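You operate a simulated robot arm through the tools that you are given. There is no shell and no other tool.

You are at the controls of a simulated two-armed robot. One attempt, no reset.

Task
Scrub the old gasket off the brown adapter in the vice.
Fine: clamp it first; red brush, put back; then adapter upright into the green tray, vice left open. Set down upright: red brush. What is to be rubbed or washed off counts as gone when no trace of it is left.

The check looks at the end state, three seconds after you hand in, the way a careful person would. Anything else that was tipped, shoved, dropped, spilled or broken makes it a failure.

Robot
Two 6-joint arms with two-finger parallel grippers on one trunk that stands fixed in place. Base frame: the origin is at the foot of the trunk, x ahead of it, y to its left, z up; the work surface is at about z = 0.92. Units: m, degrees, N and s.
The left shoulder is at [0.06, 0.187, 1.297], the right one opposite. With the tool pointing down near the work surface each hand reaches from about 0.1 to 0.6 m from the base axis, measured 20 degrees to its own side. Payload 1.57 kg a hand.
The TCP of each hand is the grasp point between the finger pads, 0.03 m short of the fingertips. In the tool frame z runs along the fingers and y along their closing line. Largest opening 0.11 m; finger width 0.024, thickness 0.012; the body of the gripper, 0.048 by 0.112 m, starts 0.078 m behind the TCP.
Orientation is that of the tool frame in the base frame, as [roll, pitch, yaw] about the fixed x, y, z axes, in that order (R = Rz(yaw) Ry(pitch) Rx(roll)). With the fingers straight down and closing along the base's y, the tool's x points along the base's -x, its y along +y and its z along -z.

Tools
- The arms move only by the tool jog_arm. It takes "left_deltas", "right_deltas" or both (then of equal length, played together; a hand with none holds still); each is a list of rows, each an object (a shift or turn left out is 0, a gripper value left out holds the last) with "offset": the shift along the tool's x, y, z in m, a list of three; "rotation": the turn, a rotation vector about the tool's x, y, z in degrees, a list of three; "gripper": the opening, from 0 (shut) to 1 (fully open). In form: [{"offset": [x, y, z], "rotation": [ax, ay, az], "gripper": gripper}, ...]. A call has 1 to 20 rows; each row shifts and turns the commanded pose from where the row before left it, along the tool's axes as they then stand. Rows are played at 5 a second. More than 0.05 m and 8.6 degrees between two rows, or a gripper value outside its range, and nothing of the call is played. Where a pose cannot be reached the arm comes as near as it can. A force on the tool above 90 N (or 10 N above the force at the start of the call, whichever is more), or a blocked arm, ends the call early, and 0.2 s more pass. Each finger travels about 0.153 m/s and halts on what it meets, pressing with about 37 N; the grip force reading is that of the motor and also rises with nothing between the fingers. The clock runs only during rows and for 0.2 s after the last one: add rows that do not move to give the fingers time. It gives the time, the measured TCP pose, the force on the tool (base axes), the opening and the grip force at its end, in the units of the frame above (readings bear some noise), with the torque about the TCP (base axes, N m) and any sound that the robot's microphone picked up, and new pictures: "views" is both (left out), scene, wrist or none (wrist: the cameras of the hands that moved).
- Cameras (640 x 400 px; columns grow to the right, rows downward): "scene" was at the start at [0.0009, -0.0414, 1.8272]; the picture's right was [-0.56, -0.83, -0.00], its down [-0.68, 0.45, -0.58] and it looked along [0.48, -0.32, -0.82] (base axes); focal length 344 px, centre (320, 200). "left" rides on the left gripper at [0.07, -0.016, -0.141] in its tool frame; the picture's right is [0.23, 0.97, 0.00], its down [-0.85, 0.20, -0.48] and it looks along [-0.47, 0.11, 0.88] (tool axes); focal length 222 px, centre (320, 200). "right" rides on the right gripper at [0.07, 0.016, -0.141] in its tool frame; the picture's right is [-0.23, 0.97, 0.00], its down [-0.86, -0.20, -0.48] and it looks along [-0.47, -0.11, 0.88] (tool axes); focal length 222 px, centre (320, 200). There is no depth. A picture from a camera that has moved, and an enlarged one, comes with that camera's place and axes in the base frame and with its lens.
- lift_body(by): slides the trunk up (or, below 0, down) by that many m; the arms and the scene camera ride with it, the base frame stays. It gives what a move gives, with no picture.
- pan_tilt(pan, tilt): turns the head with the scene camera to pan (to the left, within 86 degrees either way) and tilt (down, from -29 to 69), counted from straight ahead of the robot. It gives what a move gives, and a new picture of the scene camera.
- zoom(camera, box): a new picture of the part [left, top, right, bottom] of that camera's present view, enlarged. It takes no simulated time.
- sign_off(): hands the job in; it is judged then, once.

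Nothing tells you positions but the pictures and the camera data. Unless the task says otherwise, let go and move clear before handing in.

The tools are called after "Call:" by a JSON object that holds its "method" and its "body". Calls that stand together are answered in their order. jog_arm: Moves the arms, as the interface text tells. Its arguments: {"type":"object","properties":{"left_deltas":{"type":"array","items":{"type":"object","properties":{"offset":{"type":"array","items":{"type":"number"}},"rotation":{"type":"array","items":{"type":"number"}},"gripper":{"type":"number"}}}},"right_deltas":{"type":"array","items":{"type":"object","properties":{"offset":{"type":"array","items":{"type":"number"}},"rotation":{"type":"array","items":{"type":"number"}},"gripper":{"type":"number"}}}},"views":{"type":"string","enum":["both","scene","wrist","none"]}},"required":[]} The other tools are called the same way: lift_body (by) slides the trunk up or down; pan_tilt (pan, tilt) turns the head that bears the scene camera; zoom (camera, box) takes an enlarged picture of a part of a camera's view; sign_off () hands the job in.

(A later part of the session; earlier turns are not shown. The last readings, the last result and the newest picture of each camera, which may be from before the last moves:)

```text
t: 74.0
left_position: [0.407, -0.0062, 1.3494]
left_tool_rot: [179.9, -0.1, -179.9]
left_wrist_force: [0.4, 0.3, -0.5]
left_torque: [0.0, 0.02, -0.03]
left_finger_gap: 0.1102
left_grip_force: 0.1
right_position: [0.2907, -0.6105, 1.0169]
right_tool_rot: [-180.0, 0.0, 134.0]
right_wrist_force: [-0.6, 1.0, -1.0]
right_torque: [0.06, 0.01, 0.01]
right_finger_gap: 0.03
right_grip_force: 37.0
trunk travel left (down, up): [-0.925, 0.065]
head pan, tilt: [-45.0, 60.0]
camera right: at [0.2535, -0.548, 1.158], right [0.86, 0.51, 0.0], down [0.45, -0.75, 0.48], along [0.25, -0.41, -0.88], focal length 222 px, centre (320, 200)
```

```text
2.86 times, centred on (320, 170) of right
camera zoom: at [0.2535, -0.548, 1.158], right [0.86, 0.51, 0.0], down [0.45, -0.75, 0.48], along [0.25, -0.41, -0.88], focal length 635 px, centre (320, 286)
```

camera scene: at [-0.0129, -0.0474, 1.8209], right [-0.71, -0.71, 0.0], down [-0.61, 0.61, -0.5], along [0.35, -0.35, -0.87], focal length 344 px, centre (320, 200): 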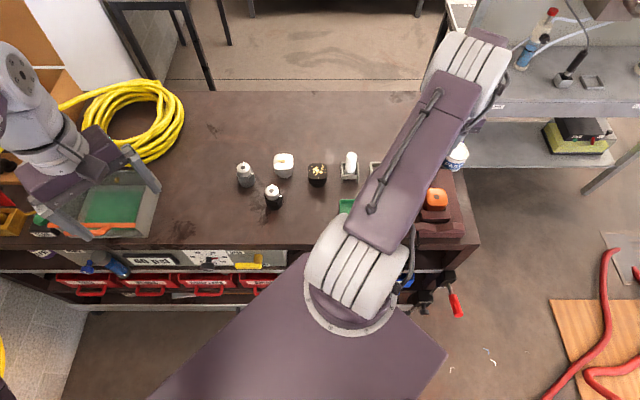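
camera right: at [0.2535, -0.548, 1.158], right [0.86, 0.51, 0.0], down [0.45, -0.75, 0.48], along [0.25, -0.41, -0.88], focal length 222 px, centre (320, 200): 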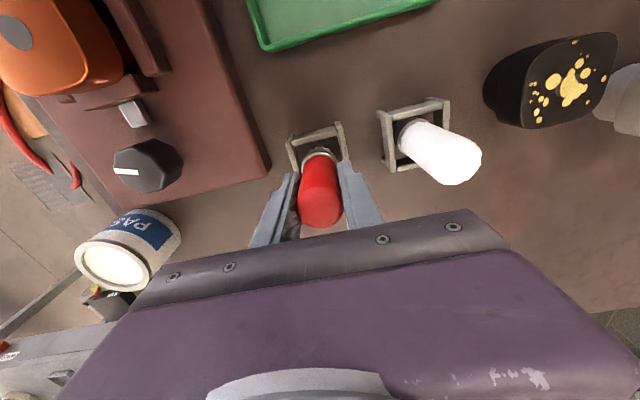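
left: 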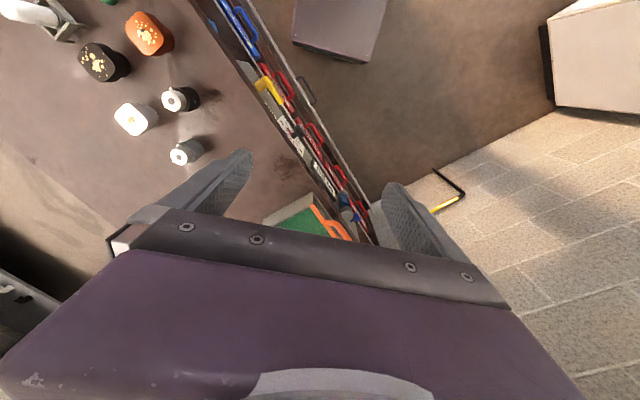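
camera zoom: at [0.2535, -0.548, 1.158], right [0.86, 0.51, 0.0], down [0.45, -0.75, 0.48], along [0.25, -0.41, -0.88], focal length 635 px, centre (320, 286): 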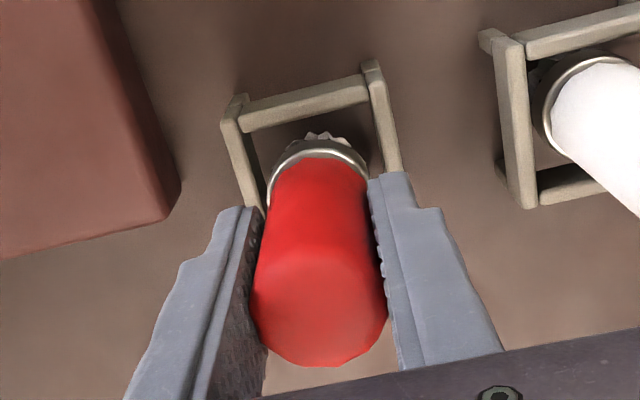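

The bristles are inside the holder without contact. I continue down in fine steps to touch-down.

Call:
{"method": "jog_arm", "body": {"right_deltas": [{"offset": [0, 0, 0.01]}, {"offset": [0, 0, 0.004]}, {"offset": [0, 0, 0]}], "views": "none"}}

Call:
{"method": "jog_arm", "body": {"right_deltas": [{"offset": [0, 0, 0.002]}, {"offset": [0, 0, 0]}], "views": "none"}}

Call:
{"method": "jog_arm", "body": {"right_deltas": [{"offset": [0, 0, 0.001]}, {"offset": [0, 0, 0]}], "views": "none"}}

```text
t: 74.8
left_position: [0.406, -0.0062, 1.3501]
left_tool_rot: [-180.0, 0.0, -180.0]
left_wrist_force: [0.0, -0.2, -0.6]
left_torque: [-0.03, 0.01, 0.0]
left_finger_gap: 0.11
left_grip_force: 0.1
right_position: [0.2904, -0.6095, 1.0025]
right_tool_rot: [179.9, 0.0, 134.0]
right_wrist_force: [-1.0, 1.0, -1.8]
right_torque: [0.0, 0.01, -0.01]
right_finger_gap: 0.03
right_grip_force: 36.7
trunk travel left (down, up): [-0.925, 0.065]
head pan, tilt: [-45.0, 60.0]
```

```text
t: 75.4
left_position: [0.4051, -0.0067, 1.3499]
left_tool_rot: [179.9, 0.1, -180.0]
left_wrist_force: [0.4, 0.1, 0.0]
left_torque: [0.02, 0.01, 0.02]
left_finger_gap: 0.11
left_grip_force: 0.0
right_position: [0.2909, -0.6093, 1.001]
right_tool_rot: [179.9, 0.1, 134.0]
right_wrist_force: [-0.5, -0.3, -0.2]
right_torque: [-0.01, -0.01, -0.01]
right_finger_gap: 0.0298
right_grip_force: 37.3
trunk travel left (down, up): [-0.925, 0.065]
head pan, tilt: [-45.0, 60.0]
```

```text
t: 76.0
left_position: [0.4054, -0.0062, 1.3497]
left_tool_rot: [-180.0, -0.1, 180.0]
left_wrist_force: [0.1, -0.5, 0.3]
left_torque: [0.01, 0.01, 0.0]
left_finger_gap: 0.11
left_grip_force: 0.0
right_position: [0.2907, -0.6095, 1.0004]
right_tool_rot: [-180.0, -0.1, 134.0]
right_wrist_force: [0.1, 0.9, -0.7]
right_torque: [0.0, 0.0, 0.01]
right_finger_gap: 0.0299
right_grip_force: 36.7
trunk travel left (down, up): [-0.925, 0.065]
head pan, tilt: [-45.0, 60.0]
```

Call:
{"method": "jog_arm", "body": {"right_deltas": [{"offset": [0, 0, 0.001]}, {"offset": [0, 0, 0]}], "views": "none"}}

Call:
{"method": "jog_arm", "body": {"right_deltas": [{"offset": [0, 0, 0.001]}, {"offset": [0, 0, 0]}], "views": "none"}}

Call:
{"method": "jog_arm", "body": {"right_deltas": [{"offset": [0, 0, 0.001]}, {"offset": [0, 0, 0]}], "views": "none"}}

```text
t: 76.6
left_position: [0.4059, -0.0059, 1.3492]
left_tool_rot: [-180.0, 0.0, 180.0]
left_wrist_force: [0.6, -0.3, 0.4]
left_torque: [-0.02, 0.0, 0.0]
left_finger_gap: 0.1101
left_grip_force: 0.0
right_position: [0.2906, -0.6091, 0.9993]
right_tool_rot: [-180.0, 0.1, 133.9]
right_wrist_force: [0.8, 0.3, 3.3]
right_torque: [0.07, -0.02, -0.01]
right_finger_gap: 0.0299
right_grip_force: 37.1
trunk travel left (down, up): [-0.925, 0.065]
head pan, tilt: [-45.0, 60.0]
```

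```text
t: 77.2
left_position: [0.4049, -0.004, 1.3511]
left_tool_rot: [179.9, 0.0, -180.0]
left_wrist_force: [0.2, 0.6, -0.3]
left_torque: [0.0, 0.0, 0.01]
left_finger_gap: 0.1099
left_grip_force: 0.0
right_position: [0.2897, -0.6083, 0.9996]
right_tool_rot: [-179.9, 0.3, 134.0]
right_wrist_force: [1.0, -1.9, 11.1]
right_torque: [0.02, 0.0, -0.01]
right_finger_gap: 0.0298
right_grip_force: 37.4
trunk travel left (down, up): [-0.925, 0.065]
head pan, tilt: [-45.0, 60.0]
```

```text
t: 77.8
left_position: [0.4043, -0.0033, 1.3501]
left_tool_rot: [-179.9, 0.1, 179.9]
left_wrist_force: [0.0, 0.4, -0.9]
left_torque: [-0.04, -0.01, 0.0]
left_finger_gap: 0.1102
left_grip_force: 0.1
right_position: [0.2912, -0.6089, 0.9998]
right_tool_rot: [-179.9, 0.4, 134.1]
right_wrist_force: [1.6, -5.8, 21.3]
right_torque: [-0.23, 0.08, 0.0]
right_finger_gap: 0.0301
right_grip_force: 36.7
trunk travel left (down, up): [-0.925, 0.065]
head pan, tilt: [-45.0, 60.0]
```

It has touched down; I relieve the excess pressure, then open gently and rise.

Call:
{"method": "jog_arm", "body": {"right_deltas": [{"offset": [0, 0, -0.002]}, {"offset": [0, 0, 0]}], "views": "none"}}

Call:
{"method": "jog_arm", "body": {"right_deltas": [{"offset": [0, 0, 0], "gripper": 0.33}, {"offset": [0, 0, 0], "gripper": 0.45}, {"offset": [0, 0, 0], "gripper": 0.55}, {"offset": [0, 0, 0]}], "views": "wrist"}}

Call:
{"method": "zoom", "body": {"camera": "right", "box": [240, 100, 400, 240]}}

```text
t: 78.4
left_position: [0.4063, -0.0051, 1.3495]
left_tool_rot: [-180.0, 0.0, 179.9]
left_wrist_force: [-0.6, 0.8, -0.3]
left_torque: [0.01, -0.01, 0.01]
left_finger_gap: 0.1101
left_grip_force: 0.0
right_position: [0.2903, -0.6092, 0.9992]
right_tool_rot: [-180.0, 0.0, 134.0]
right_wrist_force: [2.3, -5.9, 12.1]
right_torque: [-0.29, -0.02, 0.04]
right_finger_gap: 0.0302
right_grip_force: 36.8
trunk travel left (down, up): [-0.925, 0.065]
head pan, tilt: [-45.0, 60.0]
```

```text
t: 79.4
left_position: [0.4064, -0.0071, 1.3506]
left_tool_rot: [-179.9, 0.0, -179.9]
left_wrist_force: [0.0, -0.7, -0.3]
left_torque: [0.02, 0.02, 0.0]
left_finger_gap: 0.11
left_grip_force: 0.0
right_position: [0.2907, -0.61, 0.9983]
right_tool_rot: [180.0, 0.0, 134.1]
right_wrist_force: [1.5, -0.5, 0.0]
right_torque: [0.0, -0.04, 0.0]
right_finger_gap: 0.0603
right_grip_force: 0.0
trunk travel left (down, up): [-0.925, 0.065]
head pan, tilt: [-45.0, 60.0]
camera right: at [0.2538, -0.5477, 1.14], right [0.86, 0.51, 0.0], down [0.45, -0.75, 0.48], along [0.25, -0.41, -0.88], focal length 222 px, centre (320, 200)
```

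right: 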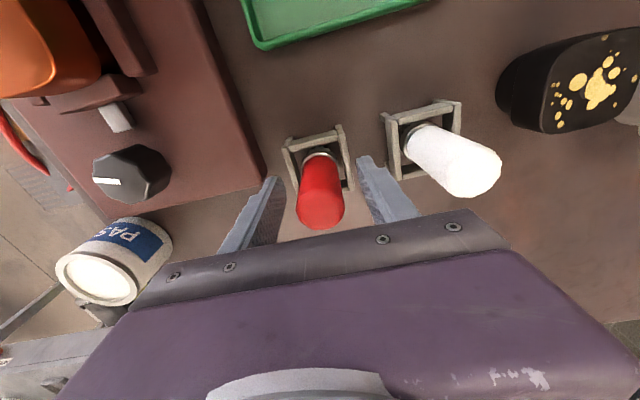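

```text
2.86 times, centred on (320, 170) of right
camera zoom: at [0.2538, -0.5477, 1.14], right [0.86, 0.51, 0.0], down [0.45, -0.75, 0.48], along [0.25, -0.41, -0.88], focal length 635 px, centre (320, 286)
```

zoom: 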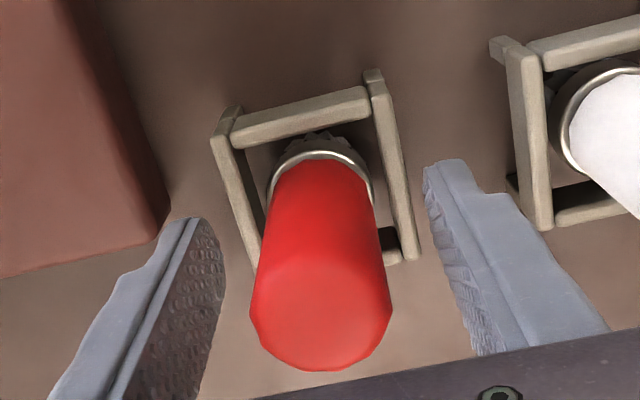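

The red brush stands upright in its holder. I rise, return to the knob and pre-rotate the wrist so I can turn it counter-clockwise to open the vice.

Call:
{"method": "jog_arm", "body": {"right_deltas": [{"offset": [0, 0, -0.02]}, {"offset": [0, 0, -0.04]}, {"offset": [0, 0, -0.04]}, {"offset": [0.0095, -0.0351, 0]}, {"offset": [0.0095, -0.0351, 0]}, {"offset": [0.0095, -0.0351, 0]}, {"offset": [0.0095, -0.0352, 0]}, {"offset": [0, 0, 0]}], "views": "wrist"}}

Call:
{"method": "zoom", "body": {"camera": "right", "box": [230, 60, 410, 220]}}

Call:
{"method": "zoom", "body": {"camera": "right", "box": [380, 90, 540, 200]}}

```text
t: 81.2
left_position: [0.4053, -0.0061, 1.3507]
left_tool_rot: [180.0, 0.0, 180.0]
left_wrist_force: [-0.6, 1.0, -0.6]
left_torque: [0.02, -0.07, 0.01]
left_finger_gap: 0.1101
left_grip_force: 0.0
right_position: [0.1631, -0.6797, 1.098]
right_tool_rot: [180.0, 0.0, 134.1]
right_wrist_force: [1.3, -0.2, -0.8]
right_torque: [0.05, -0.01, 0.0]
right_finger_gap: 0.0605
right_grip_force: 0.0
trunk travel left (down, up): [-0.925, 0.065]
head pan, tilt: [-45.0, 60.0]
camera right: at [0.1262, -0.6178, 1.2395], right [0.86, 0.51, 0.0], down [0.45, -0.75, 0.48], along [0.25, -0.41, -0.88], focal length 222 px, centre (320, 200)
```

right: 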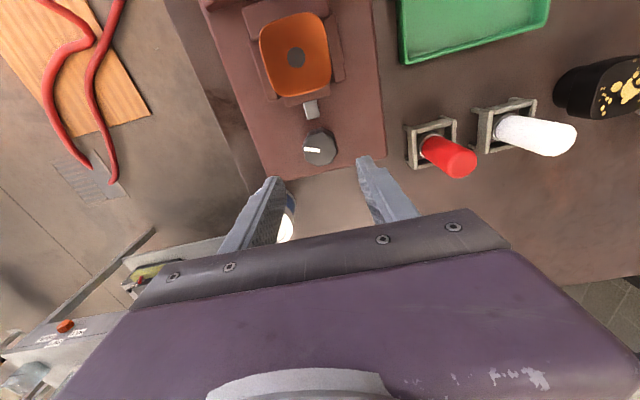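

```text
2.50 times, centred on (320, 140) of right
camera zoom: at [0.1262, -0.6178, 1.2395], right [0.86, 0.51, 0.0], down [0.45, -0.75, 0.48], along [0.25, -0.41, -0.88], focal length 555 px, centre (320, 350)
```

zoom: 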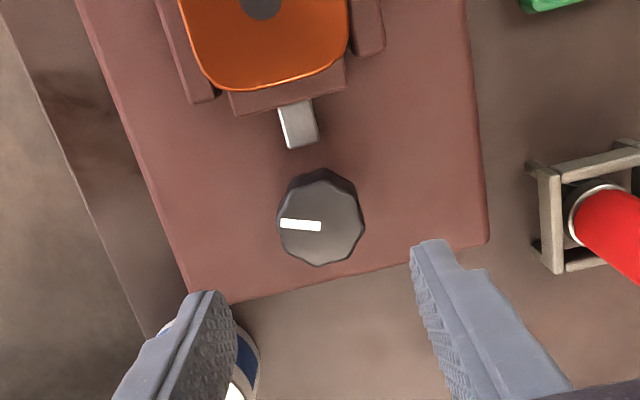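

```text
3.64 times, centred on (460, 145) of right
camera zoom: at [0.1262, -0.6178, 1.2395], right [0.86, 0.51, 0.0], down [0.45, -0.75, 0.48], along [0.25, -0.41, -0.88], focal length 808 px, centre (-189, 400)
```

zoom: 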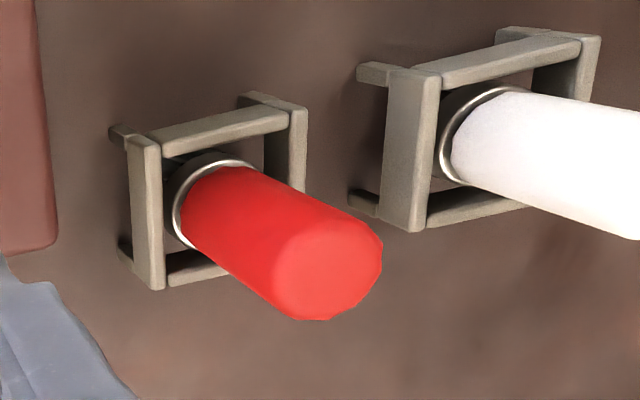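

Both brushes are fine and the hand is exactly over the knob. I rotate the wrist, then descend and grip the knob.

Call:
{"method": "jog_arm", "body": {"right_deltas": [{"rotation": [0, 0, 8]}, {"rotation": [0, 0, 8]}, {"rotation": [0, 0, 8]}, {"rotation": [0, 0, 8]}, {"rotation": [0, 0, 8]}, {"rotation": [0, 0, 8]}, {"rotation": [0, 0, 8]}, {"rotation": [0, 0, 8]}, {"rotation": [0, 0, 8]}, {"rotation": [0, 0, 8]}, {"rotation": [0, 0, 8]}, {"rotation": [0, 0, 6]}, {"offset": [0, 0, 0.03]}, {"offset": [0, 0, 0.03]}, {"offset": [0, 0, 0]}], "views": "wrist"}}

Call:
{"method": "zoom", "body": {"camera": "right", "box": [180, 60, 420, 230]}}

```text
t: 84.4
left_position: [0.4049, -0.0043, 1.3501]
left_tool_rot: [-180.0, 0.1, 180.0]
left_wrist_force: [-0.8, 0.4, -0.2]
left_torque: [-0.01, 0.01, -0.01]
left_finger_gap: 0.11
left_grip_force: 0.0
right_position: [0.1632, -0.6804, 1.0379]
right_tool_rot: [-180.0, 0.0, 40.1]
right_wrist_force: [0.5, 0.4, 0.2]
right_torque: [-0.01, 0.0, 0.01]
right_finger_gap: 0.0605
right_grip_force: 0.0
trunk travel left (down, up): [-0.925, 0.065]
head pan, tilt: [-45.0, 60.0]
camera right: at [0.2268, -0.6478, 1.1796], right [0.45, -0.89, 0.0], down [-0.78, -0.4, 0.48], along [-0.43, -0.22, -0.88], focal length 222 px, centre (320, 200)
```

right: 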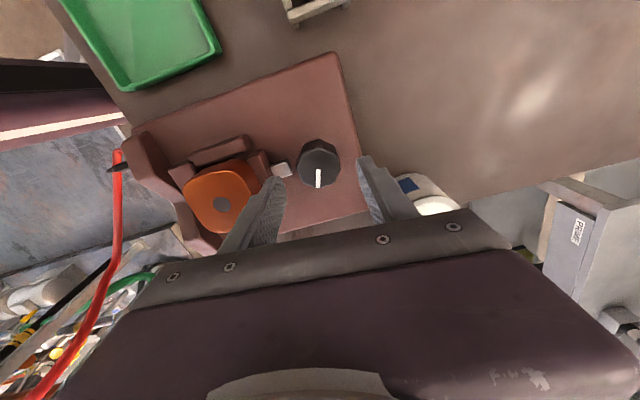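

```text
2.35 times, centred on (300, 145) of right
camera zoom: at [0.2268, -0.6478, 1.1796], right [0.45, -0.89, 0.0], down [-0.78, -0.4, 0.48], along [-0.43, -0.22, -0.88], focal length 523 px, centre (367, 329)
```

zoom: 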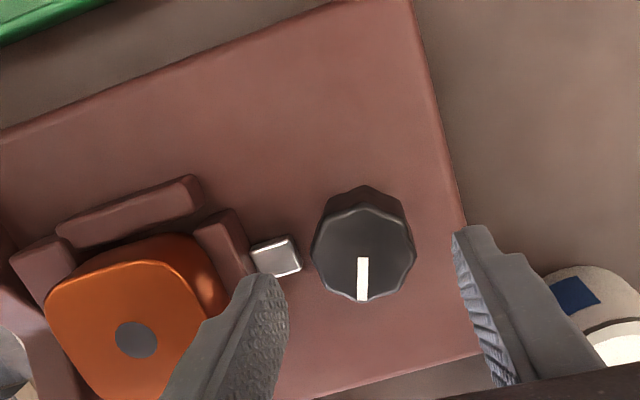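

Call:
{"method": "jog_arm", "body": {"right_deltas": [{"offset": [-0.0005, -0.0015, 0.02], "gripper": 0.52}, {"offset": [0, 0, 0.0195]}, {"offset": [0, 0, 0]}, {"offset": [0, 0, 0], "gripper": 0.25}, {"offset": [0, 0, 0]}, {"offset": [0, 0, 0]}], "views": "wrist"}}

Call:
{"method": "jog_arm", "body": {"right_deltas": [{"rotation": [0, 0, -8]}, {"rotation": [0, 0, -8]}, {"rotation": [0, 0, -8]}, {"rotation": [0, 0, 0]}], "views": "wrist"}}

Call:
{"method": "zoom", "body": {"camera": "right", "box": [180, 60, 420, 230]}}

```text
t: 85.8
left_position: [0.4066, -0.0075, 1.3501]
left_tool_rot: [-180.0, 0.0, 180.0]
left_wrist_force: [0.2, -0.2, 0.3]
left_torque: [0.01, 0.03, -0.05]
left_finger_gap: 0.1099
left_grip_force: 0.0
right_position: [0.1617, -0.6805, 0.9992]
right_tool_rot: [180.0, 0.0, 39.9]
right_wrist_force: [1.6, -1.6, -0.7]
right_torque: [-0.67, 0.12, 0.03]
right_finger_gap: 0.0385
right_grip_force: 43.9
trunk travel left (down, up): [-0.925, 0.065]
head pan, tilt: [-45.0, 60.0]
camera right: at [0.2256, -0.6471, 1.1403], right [0.45, -0.89, 0.0], down [-0.78, -0.4, 0.48], along [-0.43, -0.22, -0.88], focal length 222 px, centre (320, 200)
```

right: 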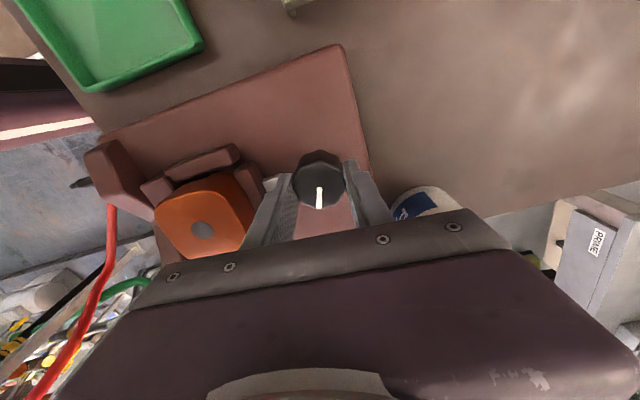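

```text
t: 86.8
left_position: [0.4063, -0.0074, 1.3505]
left_tool_rot: [179.8, 0.0, 179.9]
left_wrist_force: [0.8, 0.5, 1.6]
left_torque: [0.01, 0.01, 0.03]
left_finger_gap: 0.1097
left_grip_force: 0.1
right_position: [0.163, -0.6813, 0.9985]
right_tool_rot: [-180.0, 0.0, 64.0]
right_wrist_force: [3.9, -6.1, 4.5]
right_torque: [0.14, -0.42, -0.01]
right_finger_gap: 0.0386
right_grip_force: 44.4
trunk travel left (down, up): [-0.925, 0.065]
head pan, tilt: [-45.0, 60.0]
camera right: at [0.2072, -0.6242, 1.1403], right [0.78, -0.63, 0.0], down [-0.55, -0.68, 0.48], along [-0.3, -0.37, -0.88], focal length 222 px, centre (320, 200)
```

right: 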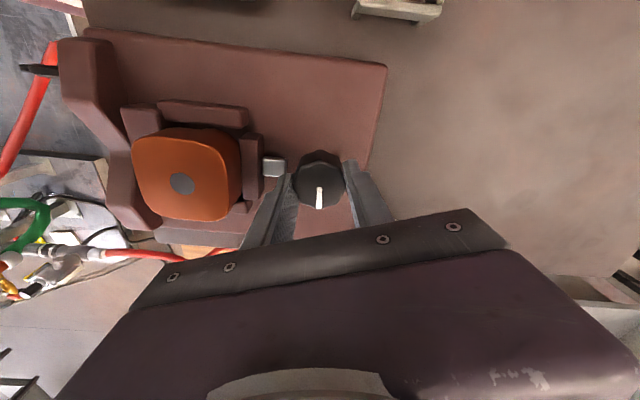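

```text
2.35 times, centred on (300, 145) of right
camera zoom: at [0.2072, -0.6242, 1.1403], right [0.78, -0.63, 0.0], down [-0.55, -0.68, 0.48], along [-0.3, -0.37, -0.88], focal length 523 px, centre (367, 329)
```

zoom: 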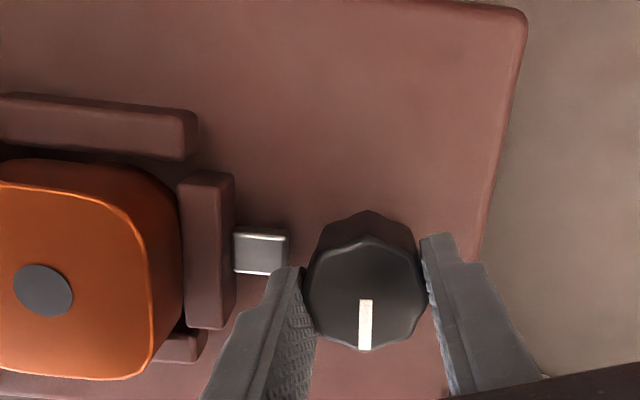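

The jaw is loosening and the knob turns freely. I keep turning counter-clockwise until the pointer is back at its starting direction.

Call:
{"method": "jog_arm", "body": {"right_deltas": [{"rotation": [0, 0, -8]}, {"rotation": [0, 0, -8]}, {"rotation": [0, 0, -8]}, {"rotation": [0, 0, -8]}, {"rotation": [0, 0, -8]}, {"rotation": [0, 0, -8]}, {"rotation": [0, 0, -8]}, {"rotation": [0, 0, -8]}, {"rotation": [0, 0, -8]}, {"rotation": [0, 0, 0]}], "views": "wrist"}}

Call:
{"method": "zoom", "body": {"camera": "right", "box": [180, 40, 420, 230]}}

```text
t: 89.0
left_position: [0.4091, -0.0074, 1.3488]
left_tool_rot: [179.9, -0.1, -179.9]
left_wrist_force: [-0.1, 0.6, -0.1]
left_torque: [0.01, 0.0, 0.0]
left_finger_gap: 0.1101
left_grip_force: 0.0
right_position: [0.1632, -0.6803, 0.999]
right_tool_rot: [-179.9, 0.1, 136.2]
right_wrist_force: [13.7, -11.0, 5.7]
right_torque: [-0.56, -1.3, 0.01]
right_finger_gap: 0.0385
right_grip_force: 43.8
trunk travel left (down, up): [-0.925, 0.065]
head pan, tilt: [-45.0, 60.0]
camera right: at [0.1249, -0.6195, 1.1403], right [0.84, 0.55, 0.0], down [0.48, -0.74, 0.48], along [0.26, -0.4, -0.88], focal length 222 px, centre (320, 200)
```

right: 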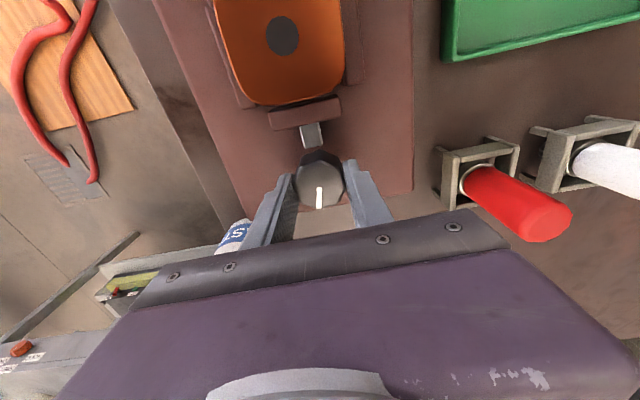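

```text
2.11 times, centred on (300, 135) of right
camera zoom: at [0.1249, -0.6195, 1.1403], right [0.84, 0.55, 0.0], down [0.48, -0.74, 0.48], along [0.26, -0.4, -0.88], focal length 468 px, centre (362, 337)
```

zoom: 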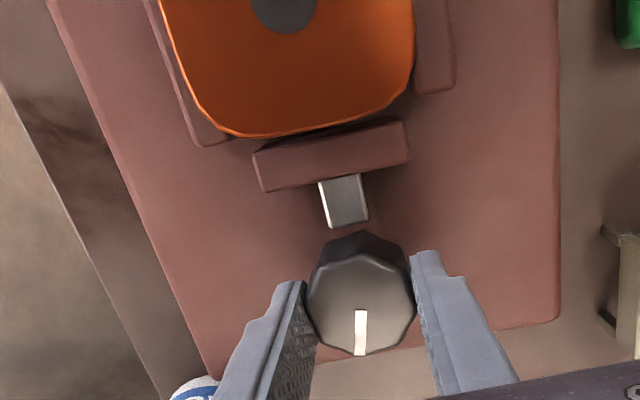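

Almost back to its starting direction; about 16° more to fully open.

Call:
{"method": "jog_arm", "body": {"right_deltas": [{"rotation": [0, 0, -8]}, {"rotation": [0, 0, -8]}, {"rotation": [0, 0, 0]}], "views": "wrist"}}

Call:
{"method": "zoom", "body": {"camera": "right", "box": [180, 40, 420, 230]}}

```text
t: 89.8
left_position: [0.4083, -0.0072, 1.3493]
left_tool_rot: [179.9, -0.1, 179.9]
left_wrist_force: [-0.6, 0.3, -0.2]
left_torque: [0.0, 0.0, 0.02]
left_finger_gap: 0.1099
left_grip_force: 0.0
right_position: [0.1643, -0.6805, 1.001]
right_tool_rot: [-179.9, -0.1, 152.1]
right_wrist_force: [13.8, -8.6, 8.8]
right_torque: [-0.19, -0.5, -0.91]
right_finger_gap: 0.0384
right_grip_force: 44.6
trunk travel left (down, up): [-0.925, 0.065]
head pan, tilt: [-45.0, 60.0]
camera right: at [0.1099, -0.6321, 1.1404], right [0.66, 0.75, 0.0], down [0.66, -0.58, 0.48], along [0.36, -0.31, -0.88], focal length 222 px, centre (320, 200)
```

right: 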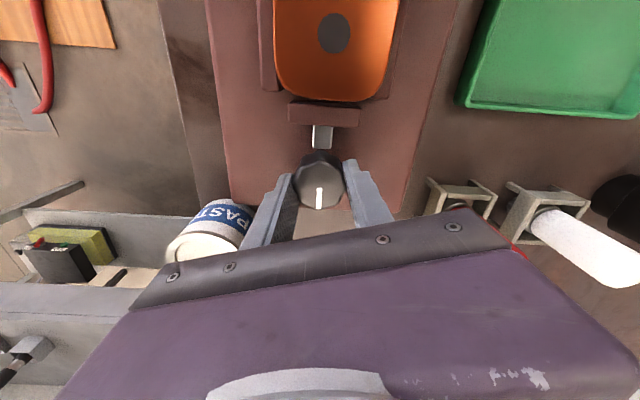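

```text
2.11 times, centred on (300, 135) of right
camera zoom: at [0.1099, -0.6321, 1.1404], right [0.66, 0.75, 0.0], down [0.66, -0.58, 0.48], along [0.36, -0.31, -0.88], focal length 468 px, centre (362, 337)
```

zoom: 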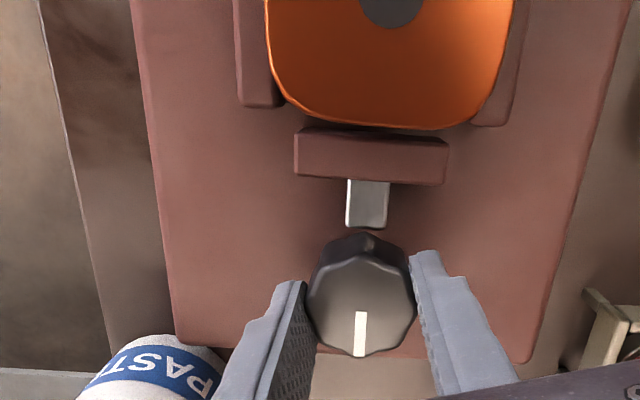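

The knob hit its open stop with the pointer back at its original direction; the vice is open. I release, rise, and go back over the adapter.

Call:
{"method": "jog_arm", "body": {"right_deltas": [{"rotation": [0, 0, 2]}, {"offset": [0, 0, 0], "gripper": 0.52}, {"offset": [0, 0, 0]}, {"offset": [0, 0, -0.03]}, {"offset": [0, 0, -0.04]}, {"offset": [0, 0, -0.04], "rotation": [0, 0, 8]}, {"rotation": [0, 0, 8]}, {"offset": [0, 0, 0]}], "views": "wrist"}}

Call:
{"method": "zoom", "body": {"camera": "right", "box": [230, 30, 410, 220]}}

```text
t: 91.6
left_position: [0.4065, -0.0071, 1.3499]
left_tool_rot: [180.0, 0.0, -180.0]
left_wrist_force: [-0.4, 0.1, -0.4]
left_torque: [-0.02, 0.0, 0.01]
left_finger_gap: 0.1102
left_grip_force: 0.1
right_position: [0.1612, -0.6796, 1.1095]
right_tool_rot: [180.0, 0.0, 133.9]
right_wrist_force: [-0.8, 0.4, 0.1]
right_torque: [-0.03, 0.0, -0.01]
right_finger_gap: 0.0573
right_grip_force: 0.1
trunk travel left (down, up): [-0.925, 0.065]
head pan, tilt: [-45.0, 60.0]
camera right: at [0.1245, -0.6172, 1.2503], right [0.86, 0.51, 0.0], down [0.45, -0.75, 0.48], along [0.25, -0.41, -0.88], focal length 222 px, centre (320, 200)
```

right: 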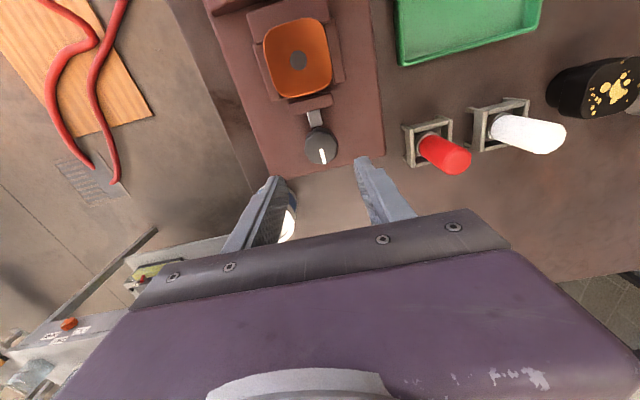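

```text
2.11 times, centred on (320, 125) of right
camera zoom: at [0.1245, -0.6172, 1.2503], right [0.86, 0.51, 0.0], down [0.45, -0.75, 0.48], along [0.25, -0.41, -0.88], focal length 468 px, centre (320, 358)
```

zoom: 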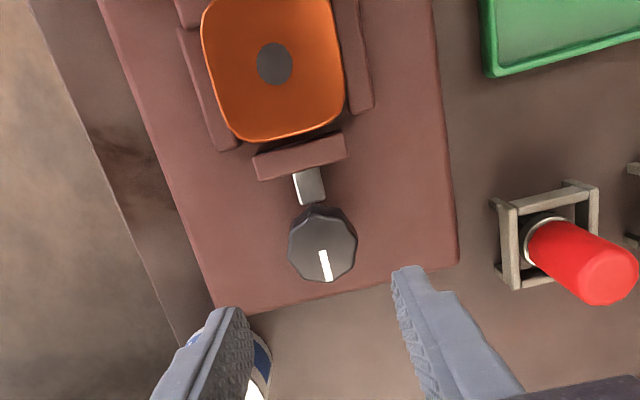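

The vice is open like at the start. I move over the adapter with the gripper widened.

Call:
{"method": "jog_arm", "body": {"right_deltas": [{"offset": [0.031, 0, 0], "gripper": 0.75}, {"offset": [0.031, 0, 0]}, {"offset": [0.0305, 0.0007, 0]}, {"offset": [0, 0, 0.01]}, {"offset": [0, 0, 0]}], "views": "wrist"}}

Call:
{"method": "zoom", "body": {"camera": "right", "box": [230, 60, 410, 220]}}

```text
t: 92.8
left_position: [0.406, -0.0058, 1.3499]
left_tool_rot: [180.0, 0.1, -180.0]
left_wrist_force: [0.4, 0.3, 0.0]
left_torque: [-0.02, 0.01, -0.04]
left_finger_gap: 0.11
left_grip_force: 0.0
right_position: [0.0984, -0.6116, 1.1003]
right_tool_rot: [-179.9, 0.0, 134.0]
right_wrist_force: [-0.2, 0.4, 1.8]
right_torque: [-0.01, 0.01, 0.01]
right_finger_gap: 0.0823
right_grip_force: 0.2
trunk travel left (down, up): [-0.925, 0.065]
head pan, tilt: [-45.0, 60.0]
camera right: at [0.061, -0.5498, 1.2405], right [0.86, 0.51, 0.0], down [0.45, -0.75, 0.48], along [0.25, -0.41, -0.88], focal length 222 px, centre (320, 200)
```

right: 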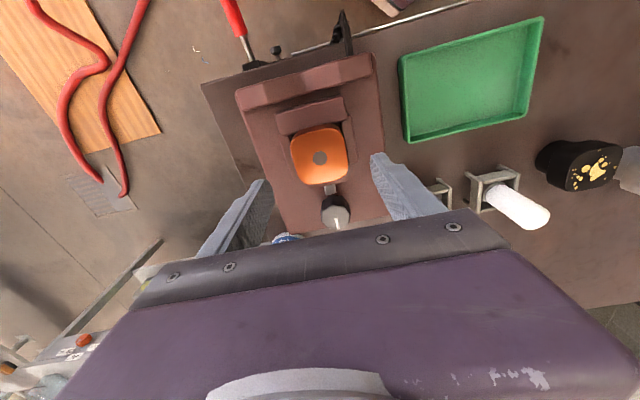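

```text
2.50 times, centred on (320, 140) of right
camera zoom: at [0.061, -0.5498, 1.2405], right [0.86, 0.51, 0.0], down [0.45, -0.75, 0.48], along [0.25, -0.41, -0.88], focal length 555 px, centre (320, 350)
```

zoom: 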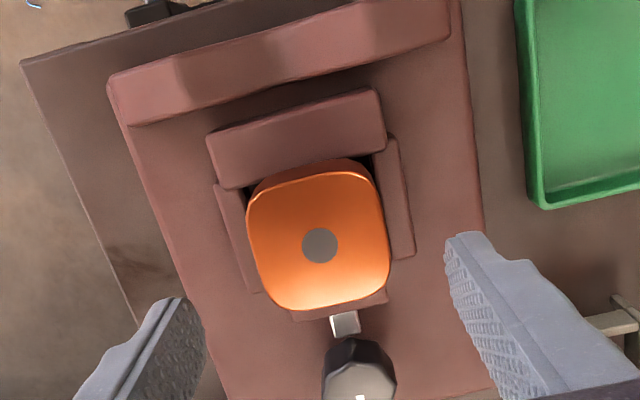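

I descend to the same grip height as before and close on the head.

Call:
{"method": "jog_arm", "body": {"right_deltas": [{"offset": [-0.001, -0.001, 0.03]}, {"offset": [0, 0, 0.03]}, {"offset": [0, 0, 0.0115]}, {"offset": [0, 0, 0]}], "views": "wrist"}}

Call:
{"method": "jog_arm", "body": {"right_deltas": [{"offset": [0, 0, 0], "gripper": 0.55}, {"offset": [0, 0, 0], "gripper": 0.4}, {"offset": [0, 0, 0]}, {"offset": [0, 0, 0]}], "views": "wrist"}}

Call:
{"method": "zoom", "body": {"camera": "right", "box": [230, 80, 410, 220]}}

```text
t: 93.8
left_position: [0.4056, -0.0052, 1.3506]
left_tool_rot: [-180.0, -0.1, 180.0]
left_wrist_force: [-0.7, 0.3, -0.3]
left_torque: [0.03, 0.0, -0.01]
left_finger_gap: 0.1101
left_grip_force: 0.0
right_position: [0.0983, -0.6131, 1.0304]
right_tool_rot: [-180.0, 0.0, 134.0]
right_wrist_force: [-0.7, -0.7, 0.4]
right_torque: [-0.01, 0.01, -0.01]
right_finger_gap: 0.0828
right_grip_force: 0.1
trunk travel left (down, up): [-0.925, 0.065]
head pan, tilt: [-45.0, 60.0]
camera right: at [0.0612, -0.5512, 1.1699], right [0.86, 0.51, 0.0], down [0.45, -0.75, 0.48], along [0.25, -0.41, -0.88], focal length 222 px, centre (320, 200)
```

right: 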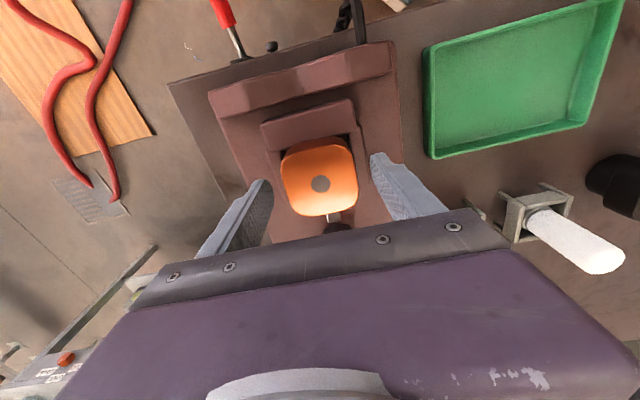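

```text
t: 94.8
left_position: [0.4063, -0.0068, 1.3501]
left_tool_rot: [-180.0, -0.1, 180.0]
left_wrist_force: [0.6, 0.7, -0.1]
left_torque: [0.02, -0.01, 0.02]
left_finger_gap: 0.1097
left_grip_force: 0.1
right_position: [0.0985, -0.6137, 1.0278]
right_tool_rot: [180.0, 0.0, 134.0]
right_wrist_force: [0.8, 0.2, -0.1]
right_torque: [-0.03, 0.02, 0.02]
right_finger_gap: 0.0557
right_grip_force: 36.6
trunk travel left (down, up): [-0.925, 0.065]
head pan, tilt: [-45.0, 60.0]
camera right: at [0.0613, -0.5517, 1.1696], right [0.86, 0.51, 0.0], down [0.45, -0.75, 0.48], along [0.25, -0.41, -0.88], focal length 222 px, centre (320, 200)
```

right: 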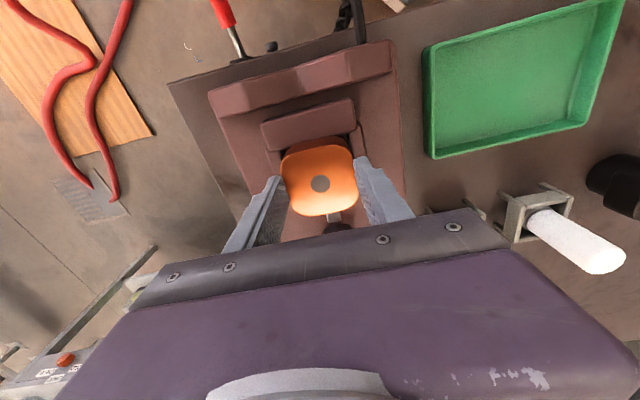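

```text
2.86 times, centred on (320, 150) of right
camera zoom: at [0.0613, -0.5517, 1.1696], right [0.86, 0.51, 0.0], down [0.45, -0.75, 0.48], along [0.25, -0.41, -0.88], focal length 635 px, centre (320, 343)
```

zoom: 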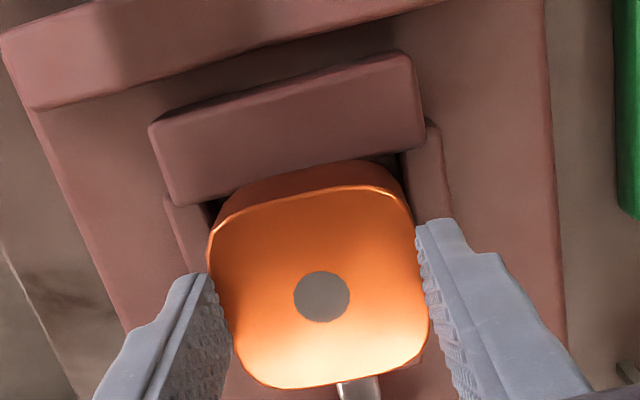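

Gripped. I lift it clear of the vice and carry it over the green tray.

Call:
{"method": "jog_arm", "body": {"right_deltas": [{"offset": [0, 0, -0.015]}, {"offset": [0, 0, -0.03]}, {"offset": [0, 0, -0.04]}, {"offset": [0, 0, -0.015]}, {"offset": [0.0041, 0.0383, 0]}, {"offset": [0.0041, 0.0383, 0]}, {"offset": [0.0041, 0.0383, 0]}, {"offset": [0.0041, 0.0383, 0]}, {"offset": [0.0041, 0.0383, 0]}, {"offset": [0, 0, 0]}], "views": "both"}}

Call:
{"method": "zoom", "body": {"camera": "right", "box": [220, 40, 420, 220]}}

```text
t: 97.0
left_position: [0.4041, -0.0051, 1.3498]
left_tool_rot: [-179.9, 0.0, 180.0]
left_wrist_force: [0.6, -0.4, 0.7]
left_torque: [-0.02, -0.04, 0.0]
left_finger_gap: 0.1103
left_grip_force: 0.1
right_position: [0.2214, -0.4664, 1.1284]
right_tool_rot: [-179.9, 0.1, 134.0]
right_wrist_force: [0.6, -0.2, -4.7]
right_torque: [-0.01, 0.01, 0.01]
right_finger_gap: 0.0557
right_grip_force: 37.1
trunk travel left (down, up): [-0.925, 0.065]
head pan, tilt: [-45.0, 60.0]
camera scene: at [-0.0122, -0.0495, 1.8209], right [-0.71, -0.71, 0.0], down [-0.61, 0.61, -0.5], along [0.35, -0.35, -0.87], focal length 344 px, centre (320, 200)
camera right: at [0.1842, -0.404, 1.2693], right [0.86, 0.51, 0.0], down [0.45, -0.75, 0.48], along [0.25, -0.41, -0.88], focal length 222 px, centre (320, 200)
```

scene: 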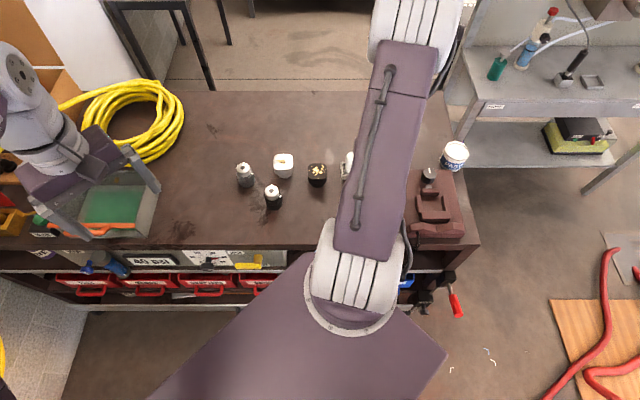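
right: 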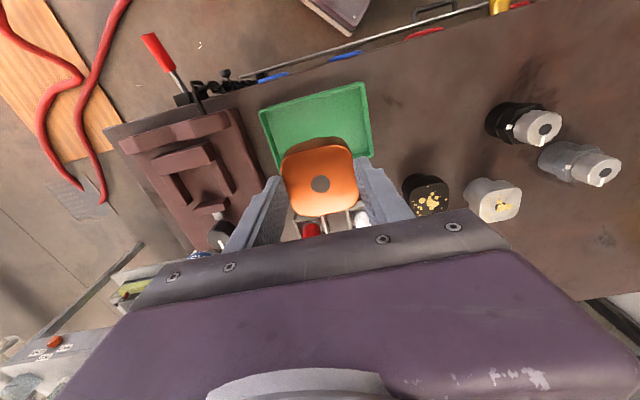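

```text
2.22 times, centred on (320, 130) of right
camera zoom: at [0.1842, -0.404, 1.2693], right [0.86, 0.51, 0.0], down [0.45, -0.75, 0.48], along [0.25, -0.41, -0.88], focal length 494 px, centre (320, 356)
```

zoom: 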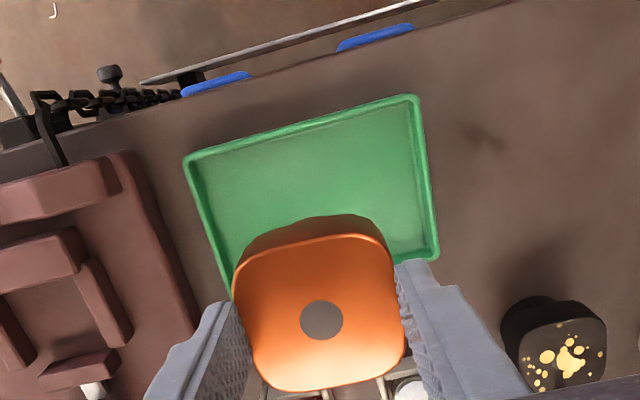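

The adapter is within 2 mm of the tray's centre. I lower it in stages towards the tray floor.

Call:
{"method": "jog_arm", "body": {"right_deltas": [{"offset": [0.0, -0.001, 0.03]}, {"offset": [0, 0, 0.03]}, {"offset": [0, 0, 0.03]}, {"offset": [0, 0, 0.02]}, {"offset": [0, 0, 0]}], "views": "wrist"}}

Call:
{"method": "jog_arm", "body": {"right_deltas": [{"offset": [0, 0, 0.006]}, {"offset": [0, 0, 0.004]}, {"offset": [0, 0, 0]}], "views": "none"}}

Call:
{"method": "jog_arm", "body": {"right_deltas": [{"offset": [0, 0, 0.002]}, {"offset": [0, 0, 0]}], "views": "none"}}

```text
t: 98.2
left_position: [0.4063, -0.0068, 1.35]
left_tool_rot: [180.0, -0.1, -180.0]
left_wrist_force: [-0.5, 0.1, 0.5]
left_torque: [0.0, 0.0, 0.04]
left_finger_gap: 0.11
left_grip_force: 0.1
right_position: [0.2209, -0.4662, 1.0177]
right_tool_rot: [-180.0, 0.1, 134.0]
right_wrist_force: [-0.4, 0.7, -3.9]
right_torque: [0.02, 0.03, 0.01]
right_finger_gap: 0.0555
right_grip_force: 37.2
trunk travel left (down, up): [-0.925, 0.065]
head pan, tilt: [-45.0, 60.0]
camera right: at [0.1839, -0.405, 1.1593], right [0.86, 0.51, 0.0], down [0.45, -0.75, 0.48], along [0.25, -0.41, -0.88], focal length 222 px, centre (320, 200)
```

right: 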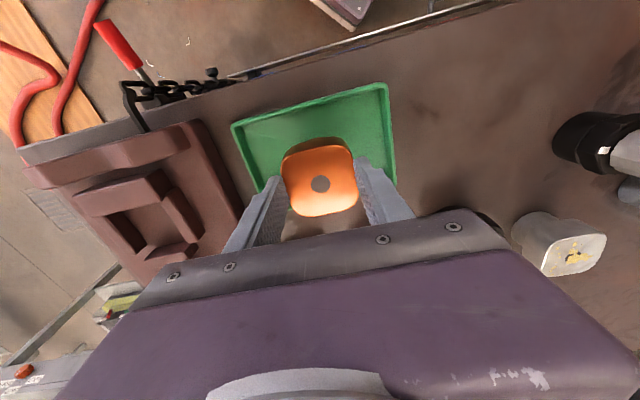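

```text
t: 99.0
left_position: [0.4062, -0.0059, 1.3507]
left_tool_rot: [179.9, 0.0, -180.0]
left_wrist_force: [-0.1, -0.5, 0.1]
left_torque: [0.0, 0.02, 0.03]
left_finger_gap: 0.1099
left_grip_force: 0.0
right_position: [0.2204, -0.4664, 1.0087]
right_tool_rot: [-180.0, 0.0, 134.0]
right_wrist_force: [-0.7, -0.2, -5.2]
right_torque: [-0.02, 0.01, 0.02]
right_finger_gap: 0.0555
right_grip_force: 36.8
trunk travel left (down, up): [-0.925, 0.065]
head pan, tilt: [-45.0, 60.0]
```

```text
t: 99.6
left_position: [0.4072, -0.0067, 1.3509]
left_tool_rot: [-180.0, 0.1, -180.0]
left_wrist_force: [-0.7, -0.5, -0.3]
left_torque: [-0.01, -0.02, 0.0]
left_finger_gap: 0.11
left_grip_force: 0.0
right_position: [0.2199, -0.4672, 1.0063]
right_tool_rot: [180.0, -0.1, 134.0]
right_wrist_force: [-0.1, -0.1, -3.5]
right_torque: [0.03, 0.0, 0.0]
right_finger_gap: 0.0558
right_grip_force: 37.0
trunk travel left (down, up): [-0.925, 0.065]
head pan, tilt: [-45.0, 60.0]
```

Call:
{"method": "jog_arm", "body": {"right_deltas": [{"offset": [0, 0, 0.002]}, {"offset": [0, 0, 0]}], "views": "none"}}

Call:
{"method": "jog_arm", "body": {"right_deltas": [{"offset": [0, 0, 0.002]}, {"offset": [0, 0, 0]}], "views": "none"}}

Call:
{"method": "jog_arm", "body": {"right_deltas": [{"offset": [0, 0, 0.001]}, {"offset": [0, 0, 0]}], "views": "none"}}

```text
t: 100.2
left_position: [0.4057, -0.0068, 1.3496]
left_tool_rot: [-180.0, 0.0, -180.0]
left_wrist_force: [0.1, 0.6, -0.2]
left_torque: [0.01, 0.01, -0.02]
left_finger_gap: 0.1099
left_grip_force: 0.1
right_position: [0.2221, -0.467, 1.0033]
right_tool_rot: [-179.9, 0.0, 134.1]
right_wrist_force: [0.3, -0.4, -4.1]
right_torque: [0.02, -0.01, 0.02]
right_finger_gap: 0.0555
right_grip_force: 37.5
trunk travel left (down, up): [-0.925, 0.065]
head pan, tilt: [-45.0, 60.0]
```

```text
t: 100.8
left_position: [0.4061, -0.006, 1.3502]
left_tool_rot: [-180.0, 0.1, -180.0]
left_wrist_force: [-0.8, 0.9, 0.5]
left_torque: [0.0, 0.01, 0.0]
left_finger_gap: 0.1099
left_grip_force: 0.1
right_position: [0.2209, -0.4663, 1.002]
right_tool_rot: [180.0, 0.0, 133.9]
right_wrist_force: [0.3, -0.1, -4.2]
right_torque: [-0.01, 0.01, -0.02]
right_finger_gap: 0.0557
right_grip_force: 37.3
trunk travel left (down, up): [-0.925, 0.065]
head pan, tilt: [-45.0, 60.0]
```

```text
t: 101.4
left_position: [0.4057, -0.006, 1.3503]
left_tool_rot: [179.9, 0.0, -180.0]
left_wrist_force: [0.5, 0.1, 0.7]
left_torque: [-0.01, -0.01, 0.01]
left_finger_gap: 0.11
left_grip_force: 0.1
right_position: [0.2213, -0.4672, 1.0013]
right_tool_rot: [180.0, 0.0, 134.0]
right_wrist_force: [0.5, 0.7, -5.0]
right_torque: [0.0, -0.02, -0.01]
right_finger_gap: 0.0555
right_grip_force: 36.8
trunk travel left (down, up): [-0.925, 0.065]
head pan, tilt: [-45.0, 60.0]
```

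Call:
{"method": "jog_arm", "body": {"right_deltas": [{"offset": [0, 0, 0.001]}, {"offset": [0, 0, 0]}], "views": "none"}}

Call:
{"method": "jog_arm", "body": {"right_deltas": [{"offset": [0, 0, 0.001]}, {"offset": [0, 0, 0]}], "views": "none"}}

Call:
{"method": "jog_arm", "body": {"right_deltas": [{"offset": [0, 0, 0.001]}, {"offset": [0, 0, 0]}], "views": "wrist"}}

```text
t: 102.0
left_position: [0.4062, -0.0042, 1.3512]
left_tool_rot: [179.9, 0.1, 179.9]
left_wrist_force: [0.3, 0.1, 0.3]
left_torque: [-0.01, -0.01, 0.0]
left_finger_gap: 0.1101
left_grip_force: 0.1
right_position: [0.2211, -0.4677, 0.9999]
right_tool_rot: [-180.0, 0.1, 134.0]
right_wrist_force: [1.9, -1.2, 5.4]
right_torque: [0.11, 0.09, 0.03]
right_finger_gap: 0.0555
right_grip_force: 37.4
trunk travel left (down, up): [-0.925, 0.065]
head pan, tilt: [-45.0, 60.0]
```

```text
t: 102.6
left_position: [0.405, -0.0043, 1.3501]
left_tool_rot: [-179.9, 0.0, 180.0]
left_wrist_force: [0.4, 0.5, -1.6]
left_torque: [0.0, 0.01, 0.03]
left_finger_gap: 0.1101
left_grip_force: 0.0
right_position: [0.2215, -0.4656, 1.0009]
right_tool_rot: [-179.9, 0.1, 134.1]
right_wrist_force: [1.7, -4.2, 23.0]
right_torque: [0.15, 0.16, 0.05]
right_finger_gap: 0.0556
right_grip_force: 37.2
trunk travel left (down, up): [-0.925, 0.065]
head pan, tilt: [-45.0, 60.0]
```

```text
t: 103.2
left_position: [0.4043, -0.0039, 1.3506]
left_tool_rot: [-179.9, 0.0, 180.0]
left_wrist_force: [-0.3, -0.7, 0.6]
left_torque: [-0.03, 0.0, 0.02]
left_finger_gap: 0.11
left_grip_force: 0.1
right_position: [0.2205, -0.4655, 0.9988]
right_tool_rot: [-179.9, 0.3, 133.9]
right_wrist_force: [4.2, -7.7, 30.5]
right_torque: [-0.29, -0.17, 0.03]
right_finger_gap: 0.0558
right_grip_force: 36.9
trunk travel left (down, up): [-0.925, 0.065]
head pan, tilt: [-45.0, 60.0]
camera right: at [0.183, -0.4036, 1.14], right [0.86, 0.51, 0.0], down [0.45, -0.75, 0.48], along [0.25, -0.41, -0.88], focal length 222 px, centre (320, 200)
```

right: 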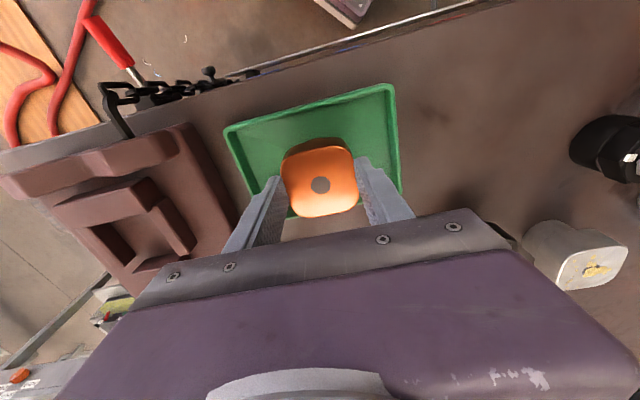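

Contact with the tray floor. I relieve the pressure, then open and rise straight up.

Call:
{"method": "jog_arm", "body": {"right_deltas": [{"offset": [0, 0, -0.0022]}, {"offset": [0, 0, 0]}, {"offset": [0, 0, 0]}], "views": "none"}}

Call:
{"method": "jog_arm", "body": {"right_deltas": [{"offset": [0, 0, 0], "gripper": 0.58}, {"offset": [0, 0, 0], "gripper": 0.66}, {"offset": [0, 0, 0], "gripper": 0.72}, {"offset": [0, 0, 0]}, {"offset": [0, 0, -0.02]}, {"offset": [0, 0, -0.03]}, {"offset": [0, 0, -0.04]}, {"offset": [0, 0, 0]}], "views": "both"}}

Call:
{"method": "zoom", "body": {"camera": "right", "box": [220, 40, 420, 220]}}

```text
t: 104.0
left_position: [0.4053, -0.0063, 1.3507]
left_tool_rot: [-180.0, 0.1, 180.0]
left_wrist_force: [0.5, -0.5, 0.5]
left_torque: [0.02, -0.04, -0.01]
left_finger_gap: 0.1098
left_grip_force: 0.1
right_position: [0.221, -0.4649, 0.9991]
right_tool_rot: [179.8, -0.2, 134.0]
right_wrist_force: [1.0, 0.3, 0.7]
right_torque: [-0.2, -0.12, -0.01]
right_finger_gap: 0.0555
right_grip_force: 36.5
trunk travel left (down, up): [-0.925, 0.065]
head pan, tilt: [-45.0, 60.0]
```

```text
t: 105.8
left_position: [0.4046, -0.0053, 1.3499]
left_tool_rot: [180.0, 0.0, 180.0]
left_wrist_force: [0.0, -0.1, -0.4]
left_torque: [0.03, -0.01, 0.01]
left_finger_gap: 0.1099
left_grip_force: 0.0
right_position: [0.221, -0.4659, 1.0904]
right_tool_rot: [-180.0, -0.1, 134.0]
right_wrist_force: [0.4, -0.6, -0.3]
right_torque: [-0.03, 0.02, -0.03]
right_finger_gap: 0.0795
right_grip_force: 0.1
trunk travel left (down, up): [-0.925, 0.065]
head pan, tilt: [-45.0, 60.0]
camera scene: at [-0.0119, -0.0487, 1.8209], right [-0.71, -0.71, 0.0], down [-0.61, 0.61, -0.5], along [0.35, -0.35, -0.87], focal length 344 px, centre (320, 200)
camera right: at [0.1838, -0.404, 1.2318], right [0.86, 0.51, 0.0], down [0.45, -0.75, 0.48], along [0.25, -0.41, -0.88], focal length 222 px, centre (320, 200)
```

scene: 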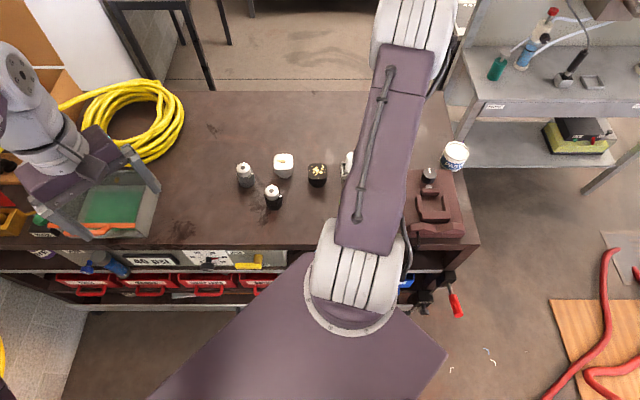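
right: 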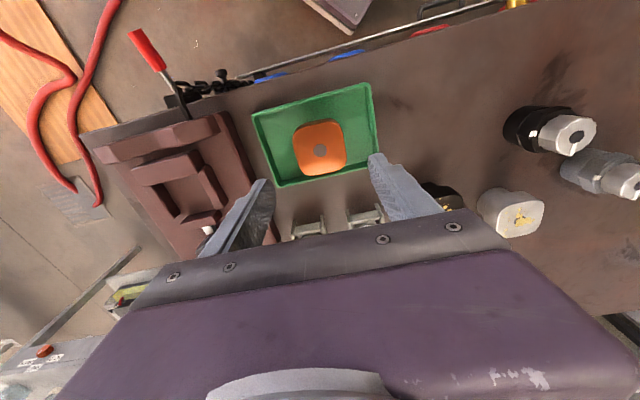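

```text
2.22 times, centred on (320, 130) of right
camera zoom: at [0.1838, -0.404, 1.2318], right [0.86, 0.51, 0.0], down [0.45, -0.75, 0.48], along [0.25, -0.41, -0.88], focal length 494 px, centre (320, 356)
```

zoom: 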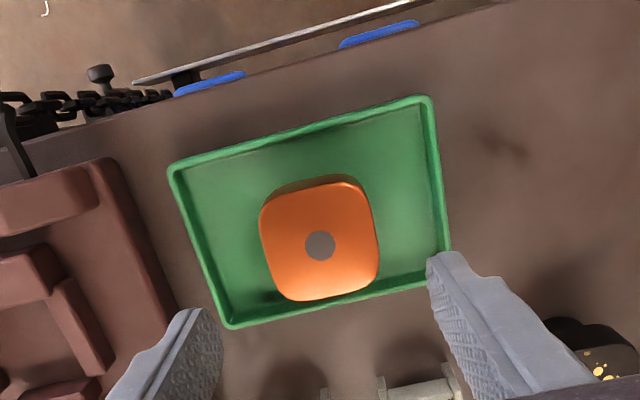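

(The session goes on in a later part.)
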